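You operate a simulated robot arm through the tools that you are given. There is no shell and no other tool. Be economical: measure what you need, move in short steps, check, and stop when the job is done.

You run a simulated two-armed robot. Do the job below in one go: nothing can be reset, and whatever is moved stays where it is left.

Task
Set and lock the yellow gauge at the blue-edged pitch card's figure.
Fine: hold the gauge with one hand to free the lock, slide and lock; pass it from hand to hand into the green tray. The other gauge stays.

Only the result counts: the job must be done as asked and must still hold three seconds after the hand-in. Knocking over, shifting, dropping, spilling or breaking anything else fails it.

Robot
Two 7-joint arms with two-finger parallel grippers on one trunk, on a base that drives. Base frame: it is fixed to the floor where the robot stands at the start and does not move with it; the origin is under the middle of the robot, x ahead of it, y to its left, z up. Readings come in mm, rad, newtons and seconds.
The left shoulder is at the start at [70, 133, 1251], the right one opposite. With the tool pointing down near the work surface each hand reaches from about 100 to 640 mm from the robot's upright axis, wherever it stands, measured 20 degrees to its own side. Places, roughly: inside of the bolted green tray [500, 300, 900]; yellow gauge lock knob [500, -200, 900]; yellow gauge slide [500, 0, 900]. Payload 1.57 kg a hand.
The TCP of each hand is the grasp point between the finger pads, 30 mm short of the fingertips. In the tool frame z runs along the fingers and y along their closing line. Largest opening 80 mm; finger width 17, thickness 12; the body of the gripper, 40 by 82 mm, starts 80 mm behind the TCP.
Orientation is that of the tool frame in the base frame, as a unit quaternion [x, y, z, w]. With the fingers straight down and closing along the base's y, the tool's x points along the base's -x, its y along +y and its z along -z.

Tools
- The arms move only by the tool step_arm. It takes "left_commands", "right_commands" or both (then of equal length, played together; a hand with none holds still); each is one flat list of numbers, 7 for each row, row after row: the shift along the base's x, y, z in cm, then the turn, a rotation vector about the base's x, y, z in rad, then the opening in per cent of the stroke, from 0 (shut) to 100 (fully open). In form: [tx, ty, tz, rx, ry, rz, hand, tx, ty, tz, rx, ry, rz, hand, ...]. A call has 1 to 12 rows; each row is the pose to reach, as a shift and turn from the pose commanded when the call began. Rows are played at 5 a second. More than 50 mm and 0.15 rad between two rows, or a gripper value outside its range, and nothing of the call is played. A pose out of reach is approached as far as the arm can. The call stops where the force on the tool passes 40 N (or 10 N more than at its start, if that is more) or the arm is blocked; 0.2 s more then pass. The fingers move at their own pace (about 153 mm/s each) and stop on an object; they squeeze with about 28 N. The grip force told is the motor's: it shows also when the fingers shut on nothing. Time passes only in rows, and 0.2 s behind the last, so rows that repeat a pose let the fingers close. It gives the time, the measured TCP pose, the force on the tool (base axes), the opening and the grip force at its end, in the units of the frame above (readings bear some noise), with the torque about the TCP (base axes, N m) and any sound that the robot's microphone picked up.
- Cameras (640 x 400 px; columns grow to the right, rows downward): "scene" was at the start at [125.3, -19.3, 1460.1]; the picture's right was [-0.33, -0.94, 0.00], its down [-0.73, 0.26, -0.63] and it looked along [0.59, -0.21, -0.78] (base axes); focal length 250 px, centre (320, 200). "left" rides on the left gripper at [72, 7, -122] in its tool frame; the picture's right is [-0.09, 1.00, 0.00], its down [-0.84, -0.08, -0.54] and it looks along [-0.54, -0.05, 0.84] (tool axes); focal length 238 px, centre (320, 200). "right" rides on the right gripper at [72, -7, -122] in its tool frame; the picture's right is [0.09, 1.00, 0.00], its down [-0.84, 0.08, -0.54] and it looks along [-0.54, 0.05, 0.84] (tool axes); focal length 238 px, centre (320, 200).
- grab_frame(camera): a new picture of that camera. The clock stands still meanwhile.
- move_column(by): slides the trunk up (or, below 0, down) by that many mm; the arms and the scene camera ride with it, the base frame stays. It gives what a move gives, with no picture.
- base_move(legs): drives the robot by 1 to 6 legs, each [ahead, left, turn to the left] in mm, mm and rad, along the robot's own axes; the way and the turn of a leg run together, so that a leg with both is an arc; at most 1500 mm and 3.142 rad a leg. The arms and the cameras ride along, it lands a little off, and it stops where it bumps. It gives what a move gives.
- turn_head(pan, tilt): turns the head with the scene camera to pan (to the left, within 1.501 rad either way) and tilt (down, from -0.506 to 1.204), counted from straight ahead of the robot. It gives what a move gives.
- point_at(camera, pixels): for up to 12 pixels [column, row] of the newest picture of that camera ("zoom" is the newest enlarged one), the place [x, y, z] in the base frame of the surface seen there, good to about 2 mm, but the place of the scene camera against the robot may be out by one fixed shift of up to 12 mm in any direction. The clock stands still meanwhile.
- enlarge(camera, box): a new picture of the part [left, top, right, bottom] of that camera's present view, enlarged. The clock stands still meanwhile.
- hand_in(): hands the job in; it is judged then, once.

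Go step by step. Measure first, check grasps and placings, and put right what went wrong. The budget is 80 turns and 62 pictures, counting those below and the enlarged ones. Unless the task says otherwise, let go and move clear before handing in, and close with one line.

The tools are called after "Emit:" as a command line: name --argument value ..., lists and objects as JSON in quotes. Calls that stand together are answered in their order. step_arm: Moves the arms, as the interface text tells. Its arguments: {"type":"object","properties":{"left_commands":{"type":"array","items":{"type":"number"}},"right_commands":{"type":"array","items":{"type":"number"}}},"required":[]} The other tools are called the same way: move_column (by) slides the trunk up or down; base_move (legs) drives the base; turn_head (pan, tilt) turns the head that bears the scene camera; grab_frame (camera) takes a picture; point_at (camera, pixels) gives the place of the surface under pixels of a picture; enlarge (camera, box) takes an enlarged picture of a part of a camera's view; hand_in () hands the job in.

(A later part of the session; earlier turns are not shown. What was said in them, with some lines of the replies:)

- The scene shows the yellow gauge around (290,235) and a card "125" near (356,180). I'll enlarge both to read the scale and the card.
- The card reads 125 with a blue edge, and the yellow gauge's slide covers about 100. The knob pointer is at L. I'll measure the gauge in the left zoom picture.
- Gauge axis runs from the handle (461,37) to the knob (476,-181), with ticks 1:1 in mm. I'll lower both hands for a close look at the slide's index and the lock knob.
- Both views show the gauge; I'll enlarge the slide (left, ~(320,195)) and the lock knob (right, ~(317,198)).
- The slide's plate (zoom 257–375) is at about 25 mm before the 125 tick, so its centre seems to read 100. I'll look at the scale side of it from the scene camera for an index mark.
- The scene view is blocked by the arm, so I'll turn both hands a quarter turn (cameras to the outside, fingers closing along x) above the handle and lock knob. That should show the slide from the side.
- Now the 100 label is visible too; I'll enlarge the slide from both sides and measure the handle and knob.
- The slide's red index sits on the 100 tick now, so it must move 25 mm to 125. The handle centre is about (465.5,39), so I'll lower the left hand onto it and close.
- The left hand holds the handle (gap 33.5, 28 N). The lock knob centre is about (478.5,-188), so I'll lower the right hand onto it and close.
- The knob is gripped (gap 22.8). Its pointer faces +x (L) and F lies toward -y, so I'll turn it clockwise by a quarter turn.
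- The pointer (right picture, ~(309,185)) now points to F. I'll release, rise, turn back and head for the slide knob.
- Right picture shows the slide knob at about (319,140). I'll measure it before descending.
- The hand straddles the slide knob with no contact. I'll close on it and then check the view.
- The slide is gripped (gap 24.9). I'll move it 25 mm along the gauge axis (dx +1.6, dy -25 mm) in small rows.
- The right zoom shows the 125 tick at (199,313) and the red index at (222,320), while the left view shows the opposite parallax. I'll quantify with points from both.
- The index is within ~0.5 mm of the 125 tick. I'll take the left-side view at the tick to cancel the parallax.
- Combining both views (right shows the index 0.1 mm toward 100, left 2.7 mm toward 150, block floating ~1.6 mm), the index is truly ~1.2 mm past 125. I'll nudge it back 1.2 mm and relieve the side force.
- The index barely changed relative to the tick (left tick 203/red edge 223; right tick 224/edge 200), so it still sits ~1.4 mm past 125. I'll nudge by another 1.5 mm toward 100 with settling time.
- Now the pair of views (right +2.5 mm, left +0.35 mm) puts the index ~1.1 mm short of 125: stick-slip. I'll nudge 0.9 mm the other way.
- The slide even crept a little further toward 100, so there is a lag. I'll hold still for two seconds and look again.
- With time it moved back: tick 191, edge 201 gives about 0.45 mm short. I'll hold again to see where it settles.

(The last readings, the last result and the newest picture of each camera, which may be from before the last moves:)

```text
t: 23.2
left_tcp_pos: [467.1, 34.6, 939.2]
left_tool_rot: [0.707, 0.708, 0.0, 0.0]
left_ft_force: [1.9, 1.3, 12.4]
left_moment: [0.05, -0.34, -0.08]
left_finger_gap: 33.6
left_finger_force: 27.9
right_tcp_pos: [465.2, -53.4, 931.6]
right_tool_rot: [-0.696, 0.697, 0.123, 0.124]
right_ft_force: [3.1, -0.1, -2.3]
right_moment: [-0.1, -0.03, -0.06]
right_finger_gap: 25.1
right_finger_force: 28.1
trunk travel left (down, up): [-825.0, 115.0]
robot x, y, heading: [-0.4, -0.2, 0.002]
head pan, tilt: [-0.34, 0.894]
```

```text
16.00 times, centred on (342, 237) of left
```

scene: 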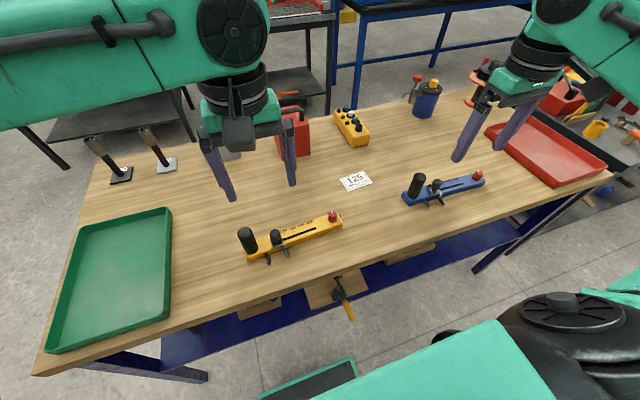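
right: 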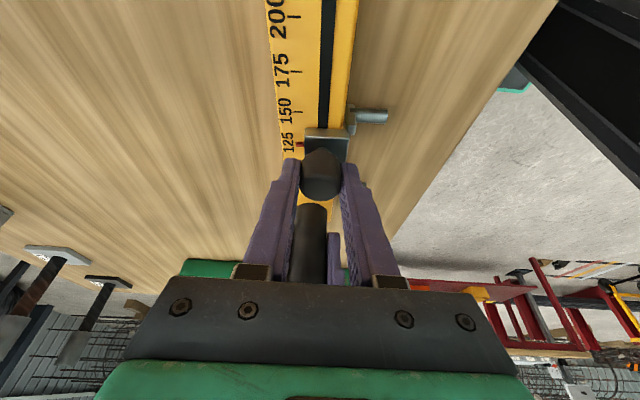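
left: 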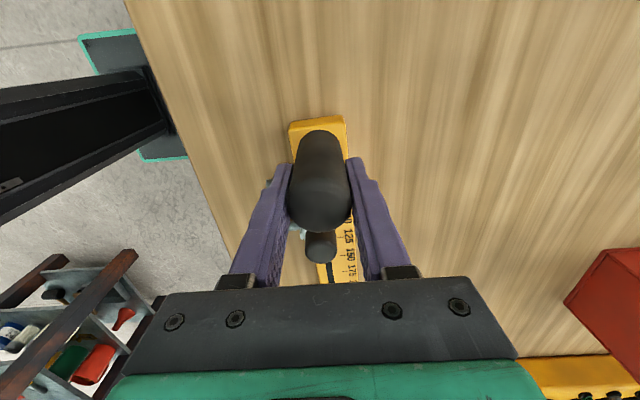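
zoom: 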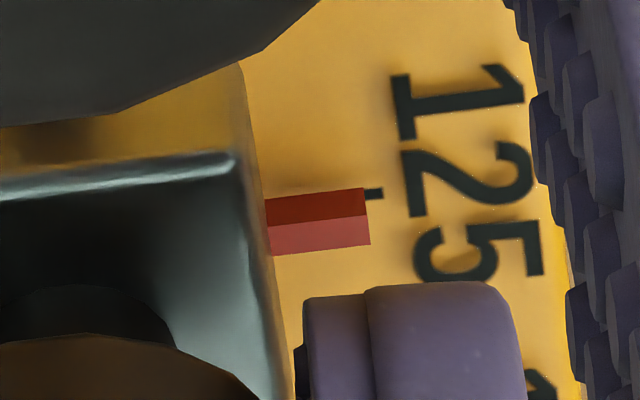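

Both views agree on about 0.8 mm short of 125. I'll nudge 0.8 mm toward 125 with a settling wait.

Emit:
step_arm --right_commands '[0, -0.08, 0, 0, 0, 0, 0, 0, -0.08, 0, 0, 0, 0, 0, 0, -0.08, 0, 0, 0, 0, 0, 0, -0.08, 0, 0, 0, 0, 0, 0, -0.08, 0, 0, 0, 0, 0, 0, -0.08, 0, 0, 0, 0, 0, 0, -0.08, 0, 0, 0, 0, 0, 0, -0.08, 0, 0, 0, 0, 0]'

Emit:
enlarge --camera "right" --box '[280, 132, 312, 152]'

```text
t: 25.0
left_tcp_pos: [468.0, 34.0, 939.1]
left_tool_rot: [0.707, 0.707, 0.0, 0.0]
left_ft_force: [-1.7, 0.3, 13.1]
left_moment: [-0.19, -0.4, -0.15]
left_finger_gap: 33.5
left_finger_force: 28.4
right_tcp_pos: [466.2, -53.6, 931.8]
right_tool_rot: [-0.696, 0.697, 0.123, 0.123]
right_ft_force: [4.9, 0.7, -1.3]
right_moment: [-0.08, -0.03, -0.07]
right_finger_gap: 25.2
right_finger_force: 28.2
trunk travel left (down, up): [-825.0, 115.0]
robot x, y, heading: [-2.1, -1.9, 0.006]
head pan, tilt: [-0.34, 0.894]
```

```text
16.00 times, centred on (296, 142) of right
```

zoom: 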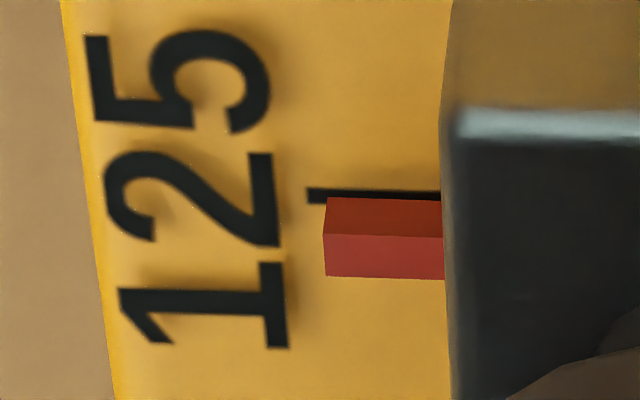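

The index now sits within ~0.1 mm of 125 (tick 196, edge 197). I'll release the slide and back the right hand off, then check it again.

Emit:
step_arm --right_commands '[0, 0, 0, 0, 0, 0, 30, 0, 0, 0, 0, 0, 0, 45, 0, 0, 0, 0, 0, 0, 100, 0, 0, 0, 0, 0, 0, 100]'

Emit:
enlarge --camera "right" --box '[280, 132, 312, 152]'

Emit:
enlarge --camera "left" --box '[326, 227, 358, 247]'

```text
t: 26.0
left_tcp_pos: [466.6, 35.0, 939.8]
left_tool_rot: [0.706, 0.708, 0.001, 0.0]
left_ft_force: [4.3, -1.3, 6.6]
left_moment: [0.02, -0.35, 0.02]
left_finger_gap: 33.5
left_finger_force: 28.7
right_tcp_pos: [464.9, -53.8, 930.9]
right_tool_rot: [-0.696, 0.696, 0.123, 0.124]
right_ft_force: [-0.6, 0.4, 0.9]
right_moment: [0.02, -0.04, -0.01]
right_finger_gap: 80.1
right_finger_force: 0.0
trunk travel left (down, up): [-825.0, 115.0]
robot x, y, heading: [-2.3, 0.7, -0.0]
head pan, tilt: [-0.34, 0.894]
```

```text
16.00 times, centred on (296, 142) of right
```

zoom: 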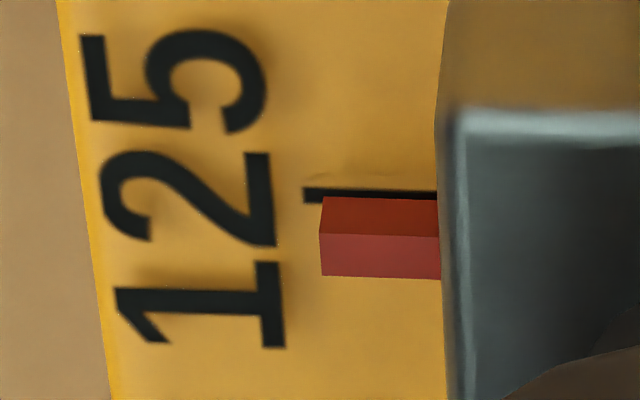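

```text
16.00 times, centred on (342, 237) of left
```

zoom: 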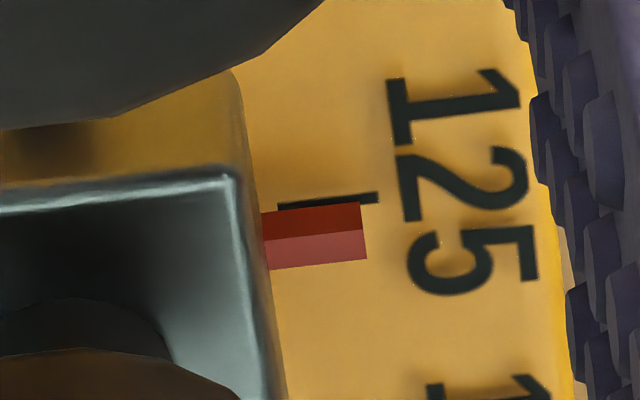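

Both views now give the index at 125 within ~0.1 mm. I'll withdraw, level the right hand and turn it to yaw 0 above the lock knob.

Emit:
step_arm --right_commands '[0, -1.5, 4, 0, 0, 0, 100, 0, -3, 7.5, 0, 0, 0, 100, 0, -5.5, 8, -0.12, 0, 0, 100, 0.3, -8, 8, -0.24, 0, 0, 100, 0.6, -10.5, 8, -0.35, 0, 0, 100]'

Emit:
step_arm --right_commands '[0, -0.3, 0, 0, 0, -0.143, 100, 0, -0.6, 0, 0, 0, -0.286, 100, 0, -0.9, 0, 0, 0, -0.429, 100, 0, -1.2, 0, 0, 0, -0.572, 100, 0.1, -1.5, 0, 0, 0, -0.715, 100, 0.2, -1.8, 0, 0, 0, -0.858, 100, 0.3, -2.1, 0, 0, 0, -1.0, 100, 0.4, -2.4, 0, 0, 0, -1.143, 100, 0.5, -2.7, 0, 0, 0, -1.286, 100, 0.6, -2.9, 0, 0, 0, -1.429, 100, 0.7, -2.9, 0, 0, 0, -1.57, 100, 0.7, -2.9, 0, 0, 0, -1.57, 100]'

Emit:
grab_frame --camera "right"

```text
t: 27.2
left_tcp_pos: [467.2, 35.0, 938.3]
left_tool_rot: [0.707, 0.708, 0.001, 0.0]
left_ft_force: [3.4, 0.8, 4.9]
left_moment: [0.06, -0.44, -0.05]
left_finger_gap: 33.5
left_finger_force: 28.2
right_tcp_pos: [470.8, -161.1, 1011.6]
right_tool_rot: [-0.706, 0.708, -0.001, 0.0]
right_ft_force: [-1.0, 0.0, 0.4]
right_moment: [0.01, 0.0, 0.0]
right_finger_gap: 80.2
right_finger_force: 0.0
trunk travel left (down, up): [-825.0, 115.0]
robot x, y, heading: [-0.0, 0.6, -0.001]
head pan, tilt: [-0.34, 0.894]
```

```text
t: 29.8
left_tcp_pos: [466.6, 34.5, 939.0]
left_tool_rot: [0.707, 0.707, 0.0, 0.0]
left_ft_force: [1.0, -0.3, 1.4]
left_moment: [-0.04, -0.21, -0.08]
left_finger_gap: 33.2
left_finger_force: 28.1
right_tcp_pos: [478.3, -188.9, 1011.1]
right_tool_rot: [0.001, 1.0, -0.001, 0.0]
right_ft_force: [-0.2, -1.0, -0.3]
right_moment: [0.03, 0.0, 0.02]
right_finger_gap: 79.9
right_finger_force: 0.0
trunk travel left (down, up): [-825.0, 115.0]
robot x, y, heading: [-3.2, 2.8, 0.003]
head pan, tilt: [-0.34, 0.894]
```

```text
20 pictures are left
```

right: 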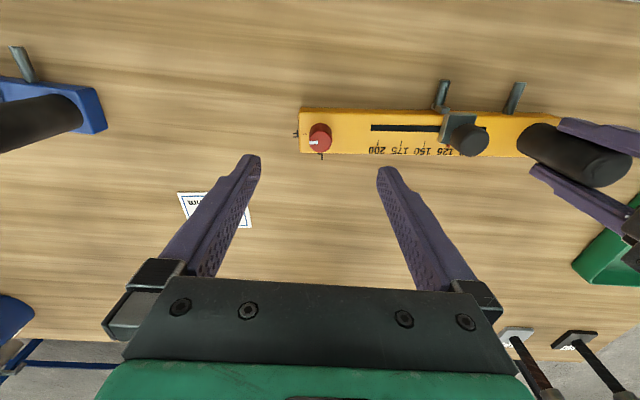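

Pictures are running down (20 left), so I'll be sparing. I'll measure the knob in this right picture at ~(320,138).

Emit:
point_at --camera "right" --pixels '[[320, 142], [310, 142], [330, 142], [320, 135], [320, 149]]'

```text
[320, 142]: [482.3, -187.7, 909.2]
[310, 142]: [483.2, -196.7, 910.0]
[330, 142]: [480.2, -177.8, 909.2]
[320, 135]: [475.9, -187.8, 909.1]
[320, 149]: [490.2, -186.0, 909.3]
```

The knob centre is about (480,-187.5). I'll descend, close, then turn it counter-clockwise a quarter turn to L, slightly over to seat it.

Emit:
step_arm --right_commands '[0.2, 0.1, -3, 0, 0, 0, 100, 0.2, 0.1, -6, 0, 0, 0, 100, 0.2, 0.1, -9.4, 0, 0, 0, 100, 0.2, 0.1, -9.4, 0, 0, 0, 60, 0.2, 0.1, -9.4, 0, 0, 0, 40, 0.2, 0.1, -9.4, 0, 0, 0, 20, 0.2, 0.1, -9.4, 0, 0, 0, 0, 0.2, 0.1, -9.4, 0, 0, 0, 0]'

Emit:
step_arm --right_commands '[0, 0, 0, 0, 0, 0.143, 0, 0, 0, 0, 0, 0, 0.286, 0, 0, 0, 0, 0, 0, 0.429, 0, 0, 0, 0, 0, 0, 0.572, 0, 0, 0, 0, 0, 0, 0.715, 0, 0, 0, 0, 0, 0, 0.858, 0, 0, 0, 0, 0, 0, 1.0, 0, 0, 0, 0, 0, 0, 1.143, 0, 0, 0, 0, 0, 0, 1.286, 0, 0, 0, 0, 0, 0, 1.429, 0, 0, 0, 0, 0, 0, 1.57, 0, 0, 0, 0, 0, 0, 1.6, 0]'

Emit:
grab_frame --camera "right"

```text
t: 31.6
left_tcp_pos: [467.3, 35.2, 939.5]
left_tool_rot: [0.707, 0.708, 0.0, 0.0]
left_ft_force: [-2.1, 9.6, 3.7]
left_moment: [-0.4, -0.04, -0.24]
left_finger_gap: 33.5
left_finger_force: 27.9
right_tcp_pos: [479.0, -187.4, 919.4]
right_tool_rot: [0.001, 1.0, -0.001, -0.001]
right_ft_force: [1.3, -11.0, -0.8]
right_moment: [-0.3, 0.11, -0.05]
right_finger_gap: 22.6
right_finger_force: 28.3
trunk travel left (down, up): [-825.0, 115.0]
robot x, y, heading: [-0.4, -2.2, 0.001]
head pan, tilt: [-0.34, 0.894]
```

```text
t: 34.2
left_tcp_pos: [468.0, 35.1, 939.0]
left_tool_rot: [0.706, 0.708, 0.0, 0.001]
left_ft_force: [-5.1, 15.4, 3.5]
left_moment: [0.13, -0.23, -0.37]
left_finger_gap: 33.5
left_finger_force: 27.8
right_tcp_pos: [479.9, -185.9, 920.1]
right_tool_rot: [0.719, -0.695, 0.0, 0.001]
right_ft_force: [12.2, -11.6, 4.0]
right_moment: [-0.33, -0.3, -0.14]
right_finger_gap: 22.9
right_finger_force: 28.0
trunk travel left (down, up): [-825.0, 115.0]
robot x, y, heading: [-3.0, 0.8, 0.002]
head pan, tilt: [-0.34, 0.894]
```

```text
19 pictures are left
```

right: 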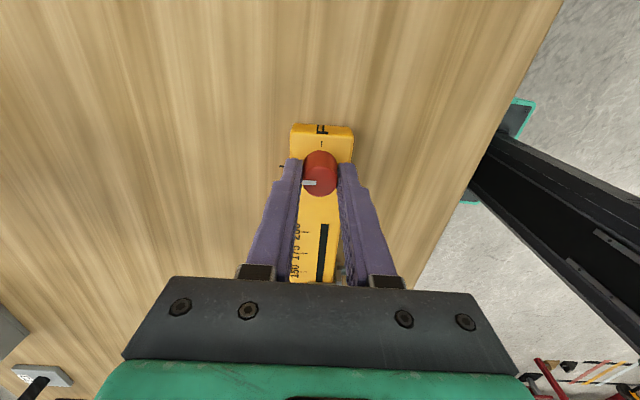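

The pointer is back toward +x (L). I'll release and rise, then verify the pointer and index.

Emit:
step_arm --right_commands '[0, 0, 0, 0, 0, 0, 100, 0, 0, 0, 0, 0, 0, 100, 0, 0, 4, 0, 0, 0, 100, 0, 0, 8, 0, 0, 0, 100, 0, 2, 8, 0, 0, 0, 100, 0, 4, 8, 0, 0, 0, 100]'

Emit:
enlarge --camera "right" --box '[264, 80, 376, 240]'

Emit:
enlarge --camera "left" --box '[326, 227, 358, 247]'

```text
t: 35.6
left_tcp_pos: [466.1, 33.9, 939.0]
left_tool_rot: [0.707, 0.708, 0.001, 0.0]
left_ft_force: [-0.4, -1.9, 0.0]
left_moment: [-0.43, -0.1, -0.18]
left_finger_gap: 33.4
left_finger_force: 27.9
right_tcp_pos: [479.5, -147.2, 999.4]
right_tool_rot: [0.717, -0.697, 0.0, -0.001]
right_ft_force: [-0.9, 0.5, 0.8]
right_moment: [0.02, 0.02, -0.04]
right_finger_gap: 80.1
right_finger_force: 0.0
trunk travel left (down, up): [-825.0, 115.0]
robot x, y, heading: [-2.2, 1.1, -0.0]
head pan, tilt: [-0.34, 0.894]
```

```text
2.50 times, centred on (320, 160) of right
```

zoom: 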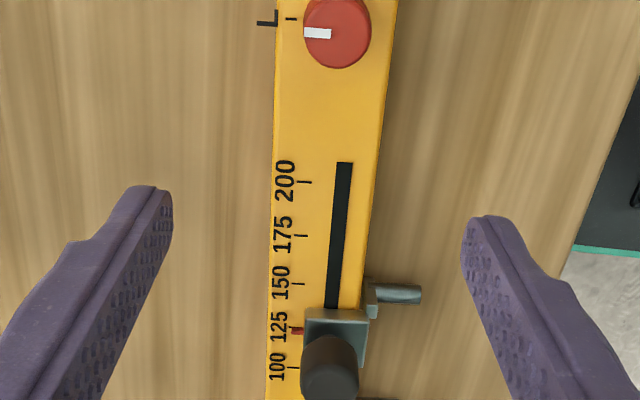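

```text
16.00 times, centred on (342, 237) of left
```

zoom: 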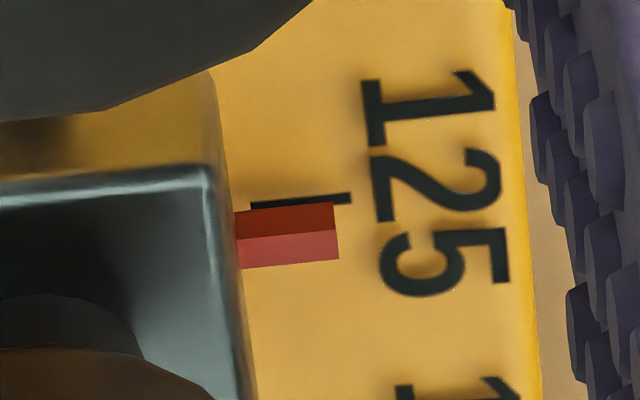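

The index is still at 125. The pointer seems slightly short of the L tick; I'll enlarge the knob to be sure.

Emit:
enlarge --camera "right" --box '[296, 72, 344, 112]'

Emit:
point_at --camera "zoom" --pixels '[[320, 200]]'

```text
10.00 times, centred on (320, 92) of right
```

zoom: 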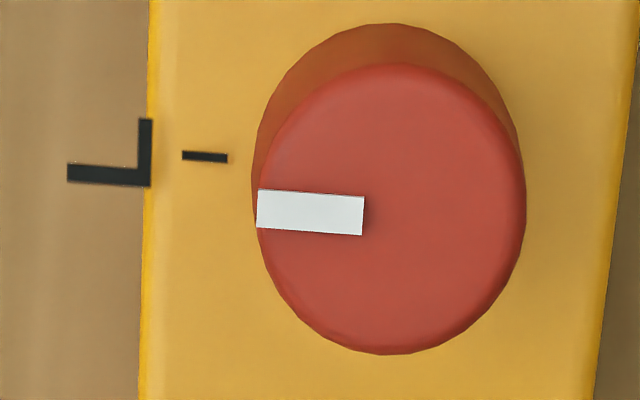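

```text
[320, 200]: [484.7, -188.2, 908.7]
```

The pointer and the L tick are parallel and aligned, so the gauge is locked at 125. Next, the handover: the right hand will grip the body across its width at y≈-90, between slide and knob.

Emit:
step_arm --right_commands '[-0.4, 3, 0, 0, 0, 0.015, 100, -0.8, 5.7, 0, 0, 0, 0.03, 100, -0.8, 5.7, -3.5, 0, 0, 0.03, 100, -0.8, 5.7, -7, 0, 0, 0.03, 100, -0.8, 5.7, -10.3, 0, 0, 0.03, 100, -0.8, 5.7, -10.3, 0, 0, 0.03, 100]'

Emit:
grab_frame --camera "right"

```text
t: 37.0
left_tcp_pos: [467.7, 35.1, 939.6]
left_tool_rot: [0.707, 0.708, 0.0, 0.0]
left_ft_force: [-0.4, -0.1, 0.4]
left_moment: [0.23, 0.02, -0.06]
left_finger_gap: 33.5
left_finger_force: 28.0
right_tcp_pos: [470.4, -90.6, 892.9]
right_tool_rot: [0.728, -0.685, -0.001, 0.0]
right_ft_force: [-0.6, 0.3, 0.0]
right_moment: [0.01, -0.04, 0.01]
right_finger_gap: 80.2
right_finger_force: 0.1
trunk travel left (down, up): [-825.0, 115.0]
robot x, y, heading: [1.2, -3.1, 0.001]
head pan, tilt: [-0.34, 0.894]
```

```text
15 pictures are left
```

right: 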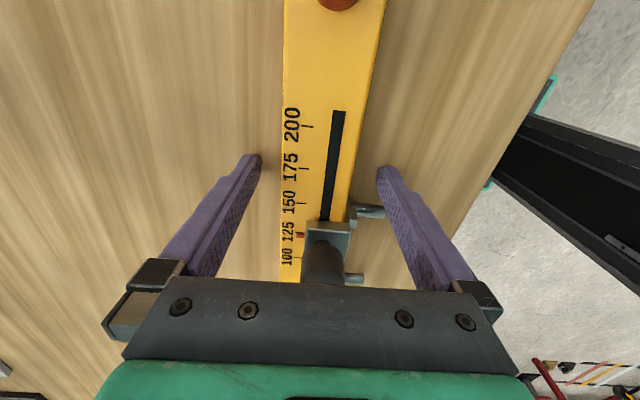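

The fingers straddle the body cleanly, ahead of the moving pin. I'll close the right hand on the body.

Emit:
step_arm --right_commands '[0, 0, 0, 0, 0, 0, 75, 0, 0, 0, 0, 0, 0, 60, 0, 0, 0, 0, 0, 0, 50, 0, 0, 0, 0, 0, 0, 40, 0, 0, 0, 0, 0, 0, 0, 0, 0, 0, 0, 0, 0, 0]'

Emit:
step_arm --left_commands '[0, 0, 1, 0, 0, 0, 0, 0, 0, 2, 0, 0, 0, 0, 0, 0, 3, 0, 0, 0, 0, 0, 0, 4, 0, 0, 0, 0, 0, 0, 4, 0, 0, 0, 0]' --right_commands '[0, 0, 1, 0, 0, 0, 0, 0, 0, 2, 0, 0, 0, 0, 0, 0, 3, 0, 0, 0, 0, 0, 0, 4, 0, 0, 0, 0, 0, 0, 4, 0, 0, 0, 0]'

Emit:
grab_frame --camera "right"

```text
t: 38.4
left_tcp_pos: [466.3, 35.6, 938.9]
left_tool_rot: [0.707, 0.707, -0.001, -0.001]
left_ft_force: [-10.1, 2.7, 5.9]
left_moment: [0.19, 0.47, -0.39]
left_finger_gap: 33.4
left_finger_force: 28.2
right_tcp_pos: [472.3, -91.3, 891.9]
right_tool_rot: [0.727, -0.686, 0.001, -0.001]
right_ft_force: [10.6, 0.3, -0.9]
right_moment: [0.15, -0.21, -0.91]
right_finger_gap: 43.8
right_finger_force: 27.8
trunk travel left (down, up): [-825.0, 115.0]
robot x, y, heading: [-1.4, -5.2, -0.003]
head pan, tilt: [-0.34, 0.894]
```

```text
t: 39.6
left_tcp_pos: [465.8, 38.8, 980.7]
left_tool_rot: [0.706, 0.708, 0.0, 0.0]
left_ft_force: [-0.4, 0.7, -3.9]
left_moment: [0.45, 0.01, 0.02]
left_finger_gap: 33.6
left_finger_force: 28.1
right_tcp_pos: [472.8, -91.5, 933.5]
right_tool_rot: [0.728, -0.686, 0.0, 0.0]
right_ft_force: [0.8, 0.0, 0.9]
right_moment: [-0.03, -0.01, 0.0]
right_finger_gap: 0.2
right_finger_force: 21.3
trunk travel left (down, up): [-825.0, 115.0]
robot x, y, heading: [-0.2, -0.8, -0.004]
head pan, tilt: [-0.34, 0.894]
```

```text
14 pictures are left
```

right: 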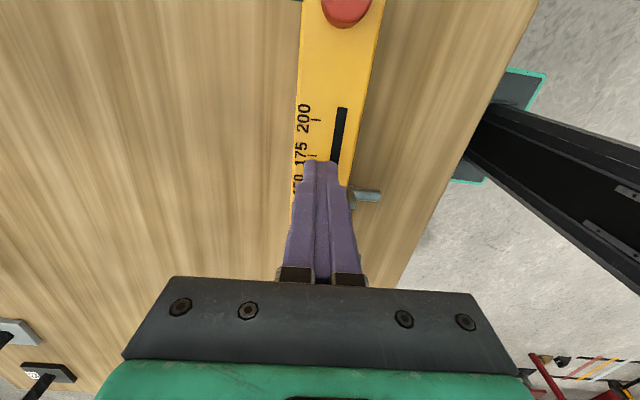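

The right fingers slipped off upward (gap 0.2) while the left still holds the handle. I'll raise the right hand clear and look at the gauge's state in the scene camera.

Emit:
step_arm --right_commands '[0, -1, 3, 0, 0, 0, 0, 0, -4, 6, 0, 0, 0, 50, 0, -8, 7, 0, 0, 0, 100]'

Emit:
grab_frame --camera "scene"

Emit:
grab_frame --camera "right"

Emit:
point_at --camera "right" --pixels '[[320, 200], [320, 150], [320, 100], [330, 60]]'

```text
t: 40.4
left_tcp_pos: [466.9, 36.8, 979.2]
left_tool_rot: [0.706, 0.708, 0.0, -0.001]
left_ft_force: [0.9, 0.2, -4.7]
left_moment: [0.47, 0.01, -0.04]
left_finger_gap: 33.1
left_finger_force: 27.6
right_tcp_pos: [471.0, -174.2, 1003.6]
right_tool_rot: [0.728, -0.685, 0.0, -0.001]
right_ft_force: [0.7, 0.2, 0.3]
right_moment: [0.06, -0.03, 0.03]
right_finger_gap: 79.9
right_finger_force: 0.1
trunk travel left (down, up): [-825.0, 115.0]
robot x, y, heading: [-1.4, -1.4, -0.002]
head pan, tilt: [-0.34, 0.894]
```

```text
13 pictures are left
```

scene: 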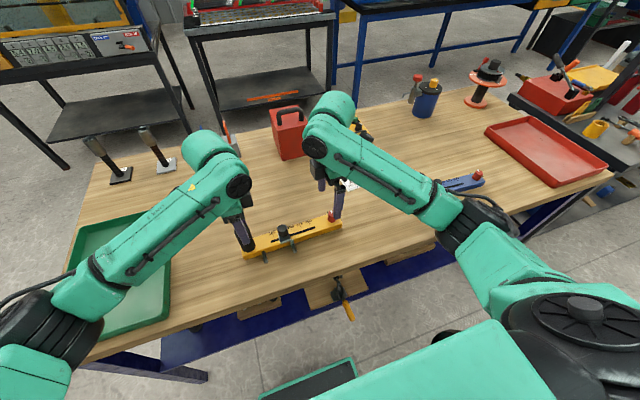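

```text
12 pictures are left
```

right: 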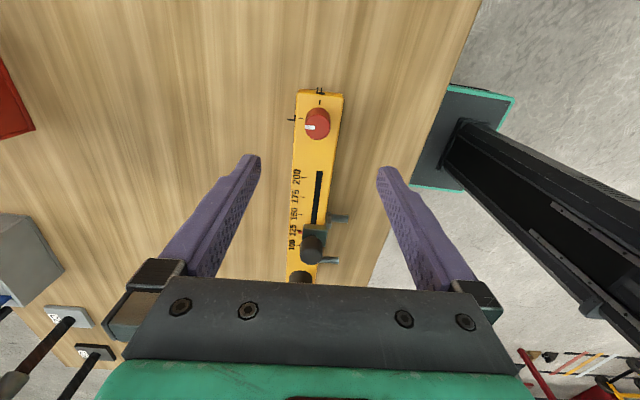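

```text
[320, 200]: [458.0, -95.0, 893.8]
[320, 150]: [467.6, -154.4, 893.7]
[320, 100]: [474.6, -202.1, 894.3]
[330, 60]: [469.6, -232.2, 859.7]
```

The gauge hangs level only ~10 mm above the table (top z 893.8), while the left hand slid up to the handle's top (left z 979). I'll lower it back onto the table, open, regrip the handle lower down and lift with the left hand alone.

Emit:
step_arm --left_commands '[0, 0, -0.4, 0, 0, 0, 0, 0, 0, -0.8, 0, 0, 0, 0, 0, 0, -1.05, 0, 0, 0, 0, 0, 0, -1.05, 0, 0, 0, 0]'

Emit:
grab_frame --camera "right"

Emit:
point_at --camera "right" --pixels '[[320, 200], [320, 150], [320, 100], [330, 60]]'

```text
t: 41.4
left_tcp_pos: [465.4, 38.9, 968.5]
left_tool_rot: [0.707, 0.708, -0.001, 0.001]
left_ft_force: [0.7, 2.9, 0.9]
left_moment: [-0.51, -0.02, 0.16]
left_finger_gap: 33.6
left_finger_force: 28.1
right_tcp_pos: [471.2, -170.5, 1003.4]
right_tool_rot: [0.728, -0.686, 0.0, 0.0]
right_ft_force: [-0.3, -0.4, 0.8]
right_moment: [0.02, 0.0, 0.04]
right_finger_gap: 79.9
right_finger_force: 0.0
trunk travel left (down, up): [-825.0, 115.0]
robot x, y, heading: [2.8, 1.8, 0.004]
head pan, tilt: [-0.34, 0.894]
```

```text
11 pictures are left
```

right: 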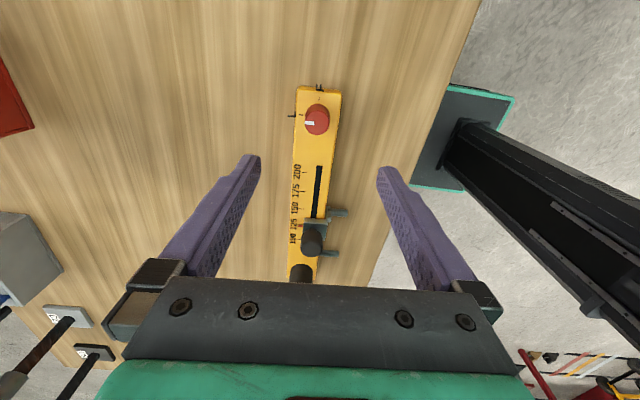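

```text
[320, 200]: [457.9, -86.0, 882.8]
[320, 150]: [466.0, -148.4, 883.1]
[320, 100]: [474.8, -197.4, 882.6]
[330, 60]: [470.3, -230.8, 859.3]
```

The gauge is on the table again (top 882.8). I'll open, drop 40 mm along the handle, regrip and lift 60 mm with the left hand.

Emit:
step_arm --left_commands '[0, 0, 0, 0, 0, 0, 70, 0, 0, -1.5, 0, 0, 0, 70, 0, 0, -3, 0, 0, 0, 70, 0, 0, -4, 0, 0, 0, 70, 0, 0, -4, 0, 0, 0, 30, 0, 0, -4, 0, 0, 0, 0, 0, 0, -4, 0, 0, 0, 0, 0, 0, -4, 0, 0, 0, 0]'

Emit:
step_arm --left_commands '[0, 0, 0.5, 0, 0, 0, 0, 0, 0, 1, 0, 0, 0, 0, 0, 0, 1.5, 0, 0, 0, 0, 0, 0, 2, 0, 0, 0, 0, 0, 0, 2.7, 0, 0, 0, 0, 0, 0, 3.4, 0, 0, 0, 0, 0, 0, 4.1, 0, 0, 0, 0, 0, 0, 4.8, 0, 0, 0, 0, 0, 0, 5.4, 0, 0, 0, 0, 0, 0, 6, 0, 0, 0, 0, 0, 0, 6, 0, 0, 0, 0]'

Emit:
grab_frame --camera "right"

Emit:
point_at --camera "right" --pixels '[[320, 200], [320, 160], [320, 130], [320, 100], [300, 160], [345, 160]]'

```text
t: 43.2
left_tcp_pos: [464.9, 38.4, 928.9]
left_tool_rot: [0.707, 0.707, 0.0, -0.001]
left_ft_force: [1.2, 0.2, 1.4]
left_moment: [0.18, -0.17, -0.17]
left_finger_gap: 33.5
left_finger_force: 28.3
right_tcp_pos: [471.0, -172.4, 1004.3]
right_tool_rot: [0.728, -0.685, 0.0, 0.0]
right_ft_force: [-0.2, -0.4, -0.7]
right_moment: [0.01, 0.0, -0.03]
right_finger_gap: 80.2
right_finger_force: 0.1
trunk travel left (down, up): [-825.0, 115.0]
robot x, y, heading: [-2.0, -0.0, 0.003]
head pan, tilt: [-0.34, 0.894]
```

```text
t: 45.6
left_tcp_pos: [466.3, 38.4, 986.7]
left_tool_rot: [0.707, 0.707, -0.001, -0.001]
left_ft_force: [-0.6, 0.1, -5.0]
left_moment: [0.43, -0.04, 0.01]
left_finger_gap: 33.2
left_finger_force: 27.8
right_tcp_pos: [471.4, -172.2, 1004.0]
right_tool_rot: [0.728, -0.686, 0.0, 0.0]
right_ft_force: [0.1, -0.1, 0.3]
right_moment: [-0.01, 0.03, 0.0]
right_finger_gap: 79.9
right_finger_force: 0.1
trunk travel left (down, up): [-825.0, 115.0]
robot x, y, heading: [0.3, 2.0, -0.003]
head pan, tilt: [-0.34, 0.894]
```

```text
10 pictures are left
```

right: 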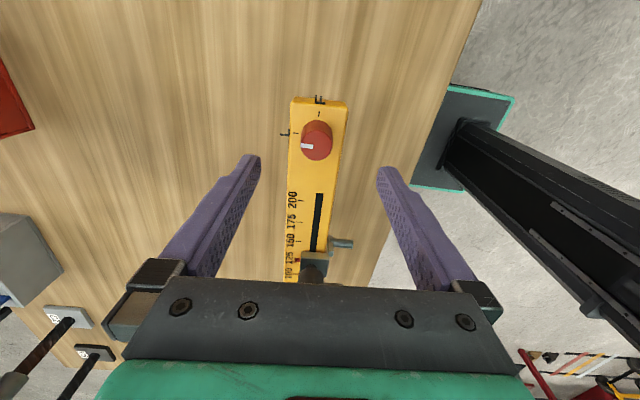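

```text
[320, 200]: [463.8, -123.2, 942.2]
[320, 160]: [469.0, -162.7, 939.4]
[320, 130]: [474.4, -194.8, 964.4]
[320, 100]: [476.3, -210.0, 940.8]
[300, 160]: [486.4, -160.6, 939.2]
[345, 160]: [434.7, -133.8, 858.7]
```

The gauge is lifted level (top z≈941, weight 5 N). Now the right hand can grip the body with full pads: move to y≈-92, down to body mid-height z≈931, and close.

Emit:
step_arm --right_commands '[0, 4, 0, 0, 0, 0, 100, 0, 8, 0, 0, 0, 0, 100, 0, 8, -3.6, 0, 0, 0, 100, 0, 8, -7.2, 0, 0, 0, 100, 0, 8, -7.2, 0, 0, 0, 75, 0, 8, -7.2, 0, 0, 0, 60, 0, 8, -7.2, 0, 0, 0, 50, 0, 8, -7.2, 0, 0, 0, 40, 0, 8, -7.2, 0, 0, 0, 0, 0, 8, -7.2, 0, 0, 0, 0]'

Emit:
grab_frame --camera "right"

```text
t: 47.8
left_tcp_pos: [465.7, 38.1, 987.0]
left_tool_rot: [0.707, 0.707, 0.0, -0.001]
left_ft_force: [-9.3, -0.1, 2.1]
left_moment: [-0.14, 0.53, -0.31]
left_finger_gap: 33.6
left_finger_force: 28.3
right_tcp_pos: [469.8, -91.0, 929.8]
right_tool_rot: [0.726, -0.687, 0.0, 0.001]
right_ft_force: [7.7, 0.5, -2.2]
right_moment: [-0.34, -0.07, -0.91]
right_finger_gap: 43.8
right_finger_force: 27.9
trunk travel left (down, up): [-825.0, 115.0]
robot x, y, heading: [2.3, 0.7, -0.001]
head pan, tilt: [-0.34, 0.894]
```

```text
9 pictures are left
```

right: 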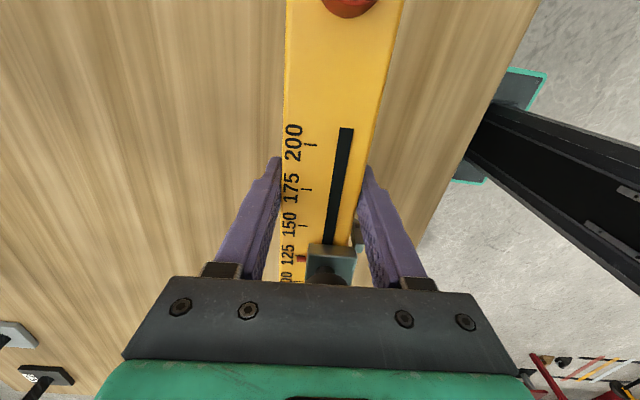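

The right hand grips the body fully (gap 43.8). I'll open the left hand briefly so the right hand holds alone, checking the readings.

Emit:
step_arm --left_commands '[0, 0, 0, 0, 0, 0, 60, 0, 0, 0, 0, 0, 0, 60, 0, 0, 0, 0, 0, 0, 60]'

Emit:
step_arm --left_commands '[0, 0, 0, 0, 0, 0, 30, 0, 0, 0, 0, 0, 0, 0, 0, 0, 0, 0, 0, 0, 0, 0, 0, 0, 0, 0, 0, 0]'

Emit:
grab_frame --camera "right"

```text
t: 48.6
left_tcp_pos: [464.5, 39.3, 986.4]
left_tool_rot: [0.707, 0.707, 0.0, 0.0]
left_ft_force: [-0.8, 0.1, 1.5]
left_moment: [-0.01, -0.01, 0.02]
left_finger_gap: 48.2
left_finger_force: 0.1
right_tcp_pos: [470.2, -91.1, 930.0]
right_tool_rot: [0.728, -0.686, 0.0, 0.0]
right_ft_force: [-0.4, -0.1, 0.6]
right_moment: [-0.17, 0.02, 0.03]
right_finger_gap: 43.9
right_finger_force: 27.7
trunk travel left (down, up): [-825.0, 115.0]
robot x, y, heading: [1.6, 3.1, -0.003]
head pan, tilt: [-0.34, 0.894]
```

```text
t: 49.6
left_tcp_pos: [465.9, 39.0, 986.8]
left_tool_rot: [0.707, 0.707, -0.001, 0.0]
left_ft_force: [-8.5, 2.3, 3.8]
left_moment: [-0.14, 0.56, -0.28]
left_finger_gap: 33.8
left_finger_force: 28.2
right_tcp_pos: [470.2, -90.8, 929.8]
right_tool_rot: [0.727, -0.686, 0.0, 0.001]
right_ft_force: [9.5, -1.3, -3.2]
right_moment: [-0.32, -0.06, -0.88]
right_finger_gap: 43.8
right_finger_force: 27.6
trunk travel left (down, up): [-825.0, 115.0]
robot x, y, heading: [2.9, 0.2, 0.0]
head pan, tilt: [-0.34, 0.894]
```

```text
8 pictures are left
```

right: 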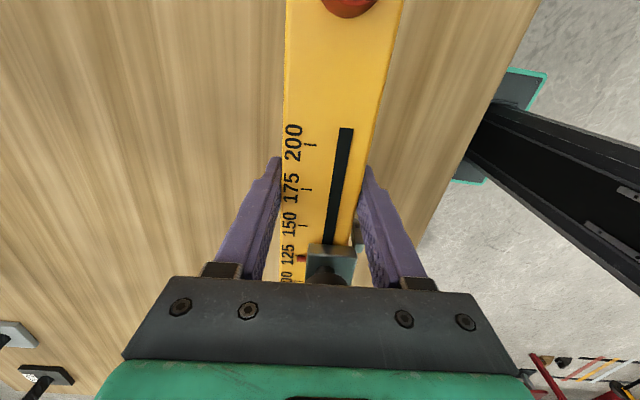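

The handover worked: the left holds the handle again at the same height. I'll open the right hand, withdraw it upward and off to its side.

Emit:
step_arm --right_commands '[0, 0, 0, 0, 0, 0, 70, 0, 0, 0, 0, 0, 0, 100, 0, 0, 0, 0, 0, 0, 100, 0, 0, 4, 0, 0, 0, 100, 0, 0, 8, 0, 0, 0, 100, 0, -3, 11, 0, 0, 0, 100, -2, -7, 12, 0, 0, 0, 100, -4, -11, 12, 0, 0, 0, 100, -6, -15, 12, 0, 0, 0, 100, -8, -19, 12, 0, 0, 0, 100]'

Emit:
step_arm --left_commands '[0, 0, 1, 0, 0, 0, 0, 0, 0, 2, 0, 0, 0, 0, 0, 0, 3.5, 0, 0, 0, 0, 0, 0, 5, 0, 0, 0, 0, 0, 0, 6.5, 0, 0, 0, 0, 0, 0, 8, 0, 0, 0, 0, 0, 0, 9, 0, 0, 0, 0, 0, 0, 10, 0, 0, 0, 0, 0, 0, 10, 0, 0, 0, 0]'

Emit:
grab_frame --camera "left"

```text
t: 51.8
left_tcp_pos: [463.5, 37.3, 987.1]
left_tool_rot: [0.707, 0.708, 0.0, -0.001]
left_ft_force: [-0.3, -0.4, 0.4]
left_moment: [0.44, 0.0, -0.05]
left_finger_gap: 33.4
left_finger_force: 27.6
right_tcp_pos: [389.2, -281.3, 1052.0]
right_tool_rot: [0.728, -0.686, 0.001, -0.001]
right_ft_force: [0.3, 0.3, -1.0]
right_moment: [0.01, -0.01, 0.0]
right_finger_gap: 79.8
right_finger_force: 0.0
trunk travel left (down, up): [-825.0, 115.0]
robot x, y, heading: [-0.2, 1.3, 0.001]
head pan, tilt: [-0.34, 0.894]
```

```text
t: 53.8
left_tcp_pos: [464.9, 38.4, 1087.3]
left_tool_rot: [0.706, 0.708, -0.001, 0.0]
left_ft_force: [0.8, -0.5, -4.5]
left_moment: [0.44, -0.02, 0.04]
left_finger_gap: 33.8
left_finger_force: 27.7
right_tcp_pos: [391.3, -278.9, 1050.9]
right_tool_rot: [0.728, -0.685, 0.0, 0.0]
right_ft_force: [0.1, -0.6, 1.0]
right_moment: [-0.02, 0.01, -0.01]
right_finger_gap: 79.9
right_finger_force: 0.2
trunk travel left (down, up): [-825.0, 115.0]
robot x, y, heading: [4.0, -1.3, 0.002]
head pan, tilt: [-0.34, 0.894]
```

```text
7 pictures are left
```

left: 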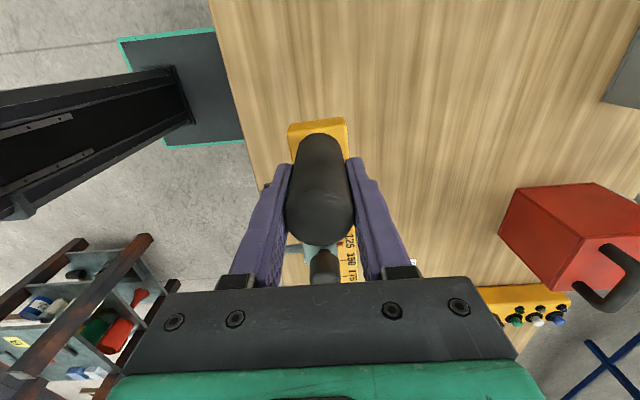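

The gauge is held firmly at the handle. I'll swing it a quarter turn to point along +x and carry it over the tray.

Emit:
step_arm --left_commands '[-0.5, 2.6, 0, 0, 0, 0.13, 0, -1, 5.2, 0, 0, 0, 0.26, 0, -1.5, 7.8, 0, 0, 0, 0.39, 0, -2, 10.4, 0, 0, 0, 0.52, 0, -2.4, 13, 0, 0, 0, 0.65, 0, -2.8, 15.6, 0, 0, 0, 0.78, 0, -3.2, 18.2, 0, 0, 0, 0.91, 0, -3.7, 20.8, 0, 0, 0, 1.04, 0, -4.2, 23.4, 0, 0, 0, 1.17, 0, -4.7, 26, 0, 0, 0, 1.3, 0, -5.2, 28.6, 0, 0, 0, 1.43, 0, -5.5, 31.2, 0, 0, 0, 1.56, 0]'

Emit:
grab_frame --camera "left"

Emit:
grab_frame --camera "scene"

```text
t: 56.4
left_tcp_pos: [411.3, 352.6, 1083.3]
left_tool_rot: [0.004, 1.0, -0.001, 0.0]
left_ft_force: [-0.2, 0.1, -5.3]
left_moment: [0.0, 0.42, 0.02]
left_finger_gap: 33.5
left_finger_force: 28.1
right_tcp_pos: [393.0, -278.5, 1051.1]
right_tool_rot: [0.728, -0.685, 0.001, 0.001]
right_ft_force: [-0.5, -0.7, -0.2]
right_moment: [-0.01, -0.01, -0.03]
right_finger_gap: 80.1
right_finger_force: 0.1
trunk travel left (down, up): [-825.0, 115.0]
robot x, y, heading: [-1.0, 0.4, 0.001]
head pan, tilt: [-0.34, 0.894]
```

```text
6 pictures are left
```

left: 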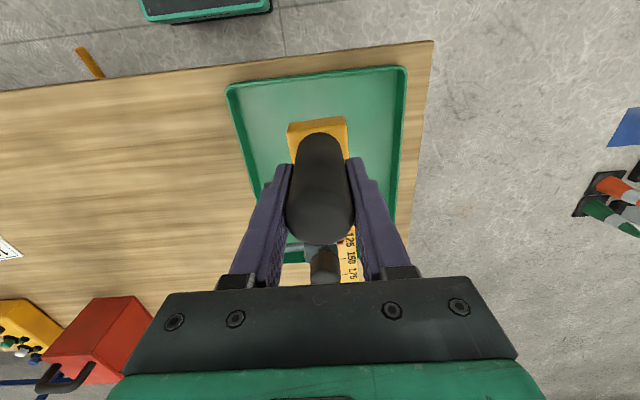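

```text
5 pictures are left
```

scene: 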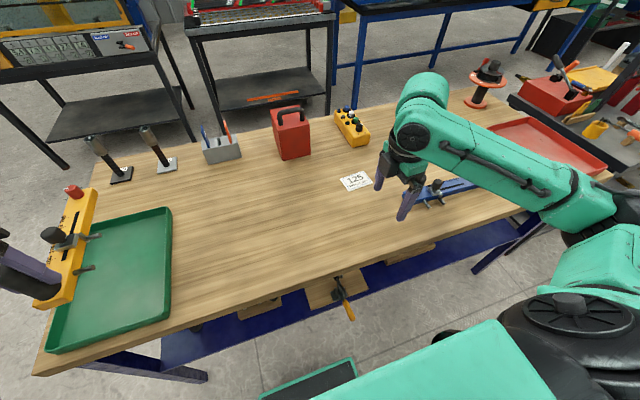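

The gauge is above the tray. I'll measure the tray rim and floor in the left picture and the far rim in the scene picture.

Emit:
point_at --camera "left" --pixels '[[228, 88], [403, 70], [240, 130], [402, 130], [397, 205], [380, 90], [250, 100], [300, 240], [297, 257], [390, 150], [315, 80]]'

Emit:
point_at --camera "scene" --pixels '[[170, 210], [120, 218], [170, 310], [130, 300], [170, 260], [55, 350], [150, 225]]'

```text
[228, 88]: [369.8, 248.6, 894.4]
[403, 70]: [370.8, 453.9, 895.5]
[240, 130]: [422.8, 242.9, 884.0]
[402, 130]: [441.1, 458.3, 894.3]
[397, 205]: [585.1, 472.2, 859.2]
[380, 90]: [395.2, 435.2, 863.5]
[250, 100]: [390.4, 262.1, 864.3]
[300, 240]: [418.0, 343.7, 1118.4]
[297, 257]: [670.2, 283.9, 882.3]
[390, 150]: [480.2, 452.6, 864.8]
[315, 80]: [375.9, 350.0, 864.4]
```

```text
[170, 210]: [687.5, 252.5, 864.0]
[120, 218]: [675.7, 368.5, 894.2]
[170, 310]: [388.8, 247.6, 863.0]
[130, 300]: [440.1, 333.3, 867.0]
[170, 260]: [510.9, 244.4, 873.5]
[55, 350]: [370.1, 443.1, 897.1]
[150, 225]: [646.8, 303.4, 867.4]
```

The tray interior spans x≈375–668, y≈252–452 with the floor at 864, and the gauge will occupy x≈390–655. I'll lower it to just above the floor.

Emit:
step_arm --left_commands '[-0.1, 0, -2, 0, 0, 0, 0, -0.2, 0, -4, 0, 0, 0, 0, -0.2, 0, -6, 0, 0, 0, 0, -0.2, 0, -8, 0, 0, 0, 0, -0.2, 0, -10, 0, 0, 0, 0, -0.2, 0, -11.5, 0, 0, 0, 0, -0.2, 0, -13, 0, 0, 0, 0, -0.2, 0, -13.8, 0, 0, 0, 0, -0.2, 0, -14.2, 0, 0, 0, 0, -0.2, 0, -14.2, 0, 0, 0, 0]'

Emit:
grab_frame --camera "scene"

Emit:
point_at --camera "scene" --pixels '[[110, 235], [75, 220], [100, 250], [140, 300]]'

```text
t: 58.6
left_tcp_pos: [410.0, 350.7, 943.6]
left_tool_rot: [0.004, 1.0, 0.0, -0.001]
left_ft_force: [0.6, 0.1, -3.1]
left_moment: [-0.02, 0.15, 0.11]
left_finger_gap: 33.6
left_finger_force: 28.2
right_tcp_pos: [391.9, -278.7, 1051.6]
right_tool_rot: [0.728, -0.686, 0.0, 0.0]
right_ft_force: [-0.1, 0.7, 0.3]
right_moment: [0.0, 0.0, -0.01]
right_finger_gap: 79.8
right_finger_force: 0.0
trunk travel left (down, up): [-825.0, 115.0]
robot x, y, heading: [-0.1, 0.9, 0.001]
head pan, tilt: [-0.34, 0.894]
```

```text
4 pictures are left
```

scene: 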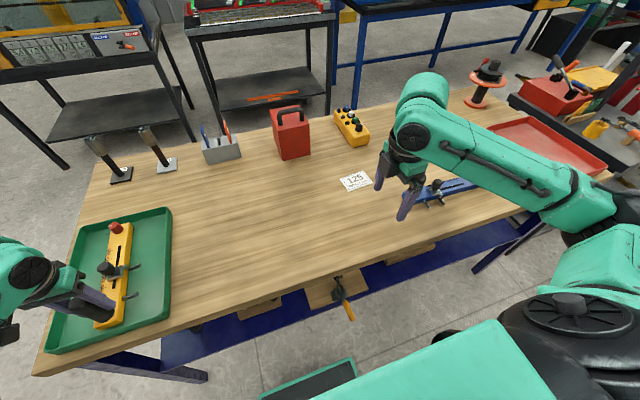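

```text
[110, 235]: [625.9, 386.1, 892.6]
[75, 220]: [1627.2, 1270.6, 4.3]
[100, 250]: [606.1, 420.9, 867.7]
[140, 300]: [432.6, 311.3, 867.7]
```

The gauge lies inside the tray outline and the moment has dropped, so its far end is just touching. I'll lower the last few mm gently.

Emit:
step_arm --left_commands '[0, 0, -0.2, 0, 0, 0, 0, 0, 0, -0.4, 0, 0, 0, 0, 0, 0, -0.5, 0, 0, 0, 0, 0, 0, -0.5, 0, 0, 0, 0]'

```text
t: 59.6
left_tcp_pos: [408.8, 349.8, 940.6]
left_tool_rot: [0.005, 1.0, 0.0, -0.001]
left_ft_force: [-0.9, -0.1, -0.6]
left_moment: [-0.09, -0.46, -0.06]
left_finger_gap: 33.5
left_finger_force: 28.2
right_tcp_pos: [389.8, -279.4, 1050.5]
right_tool_rot: [0.728, -0.686, -0.001, 0.0]
right_ft_force: [-0.7, 0.5, -0.1]
right_moment: [0.02, 0.02, 0.03]
right_finger_gap: 79.8
right_finger_force: 0.1
trunk travel left (down, up): [-825.0, 115.0]
robot x, y, heading: [-4.3, 0.4, 0.003]
head pan, tilt: [-0.34, 0.894]
```

The far end bears weight now (moment reversed), so the handle end is still a few mm up. I'll lower a bit more.

Emit:
step_arm --left_commands '[0, 0, -0.2, 0, 0, 0, 0, 0, 0, -0.4, 0, 0, 0, 0, 0, 0, -0.5, 0, 0, 0, 0, 0, 0, -0.5, 0, 0, 0, 0]'

Emit:
enlarge --camera "left" --box '[220, 60, 420, 185]'

Emit:
point_at --camera "zoom" --pixels '[[240, 205], [380, 200], [320, 175], [250, 120], [310, 190]]'

```text
t: 60.6
left_tcp_pos: [406.7, 351.3, 935.7]
left_tool_rot: [0.005, 1.0, 0.0, 0.001]
left_ft_force: [-3.9, 1.0, -0.2]
left_moment: [-0.08, -0.36, -0.03]
left_finger_gap: 33.2
left_finger_force: 27.4
right_tcp_pos: [390.7, -279.1, 1051.5]
right_tool_rot: [0.728, -0.686, 0.001, 0.0]
right_ft_force: [0.8, -0.3, 1.0]
right_moment: [0.02, -0.01, 0.0]
right_finger_gap: 79.9
right_finger_force: 0.1
trunk travel left (down, up): [-825.0, 115.0]
robot x, y, heading: [2.3, -5.4, -0.0]
head pan, tilt: [-0.34, 0.894]
```

```text
3.20 times, centred on (320, 122) of left
```

zoom: 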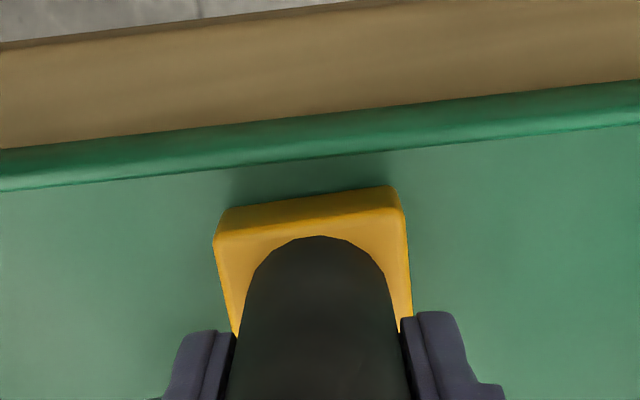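

```text
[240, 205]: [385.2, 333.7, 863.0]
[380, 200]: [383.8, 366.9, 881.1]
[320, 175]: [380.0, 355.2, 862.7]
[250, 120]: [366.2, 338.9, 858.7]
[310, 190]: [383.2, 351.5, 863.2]
```

The handle end rests at x≈385, clear of the near rim. I'll open, rise straight up and look.

Emit:
step_arm --left_commands '[0, 0, 0, 0, 0, 0, 50, 0, 0, 0, 0, 0, 0, 75, 0, 0, 0, 0, 0, 0, 100, 0, 0, 4, 0, 0, 0, 100, 0, 0, 8, 0, 0, 0, 100, 0, 0, 12, 0, 0, 0, 100, -3, -3, 15, 0, 0, 0, 100, -6, -7, 16, 0, 0, 0, 100]'

Emit:
grab_frame --camera "left"

Emit:
point_at --camera "left" --pixels '[[320, 200], [350, 200]]'

```text
refused: row 7 steps farther than a row can; nothing moved
```

```text
2 pictures are left
```

left: 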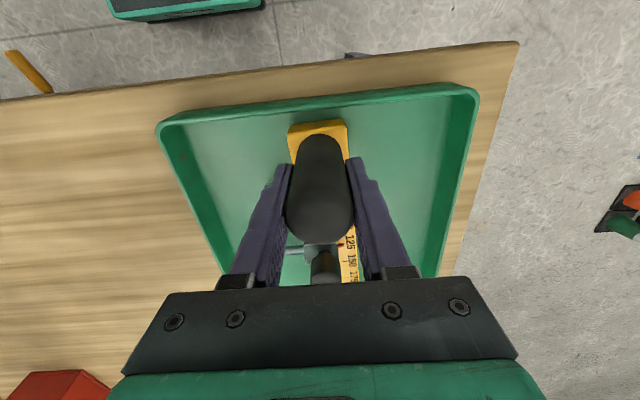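

```text
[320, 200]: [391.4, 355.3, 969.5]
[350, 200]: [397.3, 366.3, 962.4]
```

The move was refused because a row was too long; the gauge is still held in the tray. I'll repeat it with smaller steps, and check readings before using one of the last two pictures.

Emit:
step_arm --left_commands '[0, 0, 0, 0, 0, 0, 50, 0, 0, 0, 0, 0, 0, 75, 0, 0, 0, 0, 0, 0, 100, 0, 0, 3, 0, 0, 0, 100, 0, 0, 6, 0, 0, 0, 100, 0, 0, 9, 0, 0, 0, 100, 0, 0, 12, 0, 0, 0, 100, 0, 0, 15, 0, 0, 0, 100, -2, 0, 18, 0, 0, 0, 100, -4, 0, 20, 0, 0, 0, 100]'

Emit:
grab_frame --camera "left"

Emit:
point_at --camera "left" --pixels '[[320, 200], [345, 200], [310, 120], [340, 230]]'

```text
t: 62.8
left_tcp_pos: [367.5, 351.0, 1136.8]
left_tool_rot: [0.004, 1.0, 0.0, 0.001]
left_ft_force: [-0.8, -0.9, 0.5]
left_moment: [0.0, 0.0, -0.02]
left_finger_gap: 80.0
left_finger_force: 0.0
right_tcp_pos: [390.3, -279.6, 1052.6]
right_tool_rot: [0.728, -0.685, 0.0, -0.001]
right_ft_force: [0.3, 0.1, 0.3]
right_moment: [0.02, 0.01, -0.01]
right_finger_gap: 79.8
right_finger_force: 0.0
trunk travel left (down, up): [-825.0, 115.0]
robot x, y, heading: [0.4, -2.3, -0.0]
head pan, tilt: [-0.34, 0.894]
```

```text
1 pictures are left
```

left: 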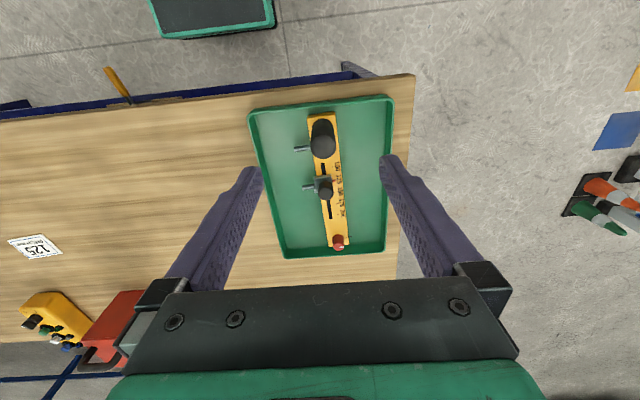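

```text
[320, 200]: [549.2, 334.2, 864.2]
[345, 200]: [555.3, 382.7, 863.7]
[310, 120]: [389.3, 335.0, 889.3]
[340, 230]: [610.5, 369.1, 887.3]
```

The gauge lies flat and fully inside the tray (top z 887–889), and both hands are clear. I'll use the last picture to check the index and the lock.

Emit:
enlarge --camera "left" --box '[290, 160, 402, 254]'

```text
4.26 times, centred on (346, 207) of left
```

zoom: 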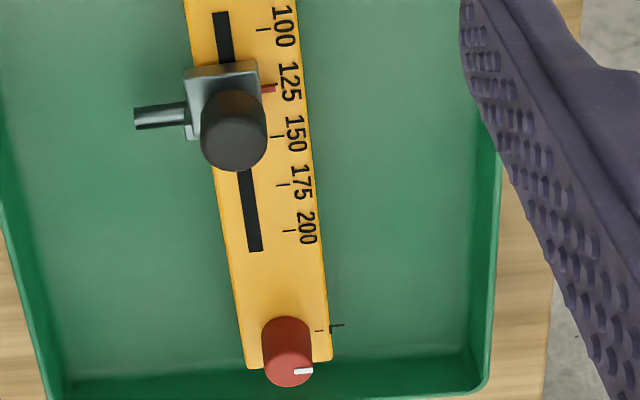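

The red index is still at 125, the pointer is at L, and the gauge lies free in the tray with both hands clear. I'm handing in.

Emit:
hand_in

```text
The job is handed in.
```

I set the yellow gauge to 125, the figure on the blue-edged card, locked it, passed it from the right hand to the left, and laid it flat in the green tray. On the first lift the right hand's grip slipped, so I lowered the gauge back to the bench and took hold of it again. The last picture still showed it at 125 with the lock pointer at L, and I didn't touch the other gauge.
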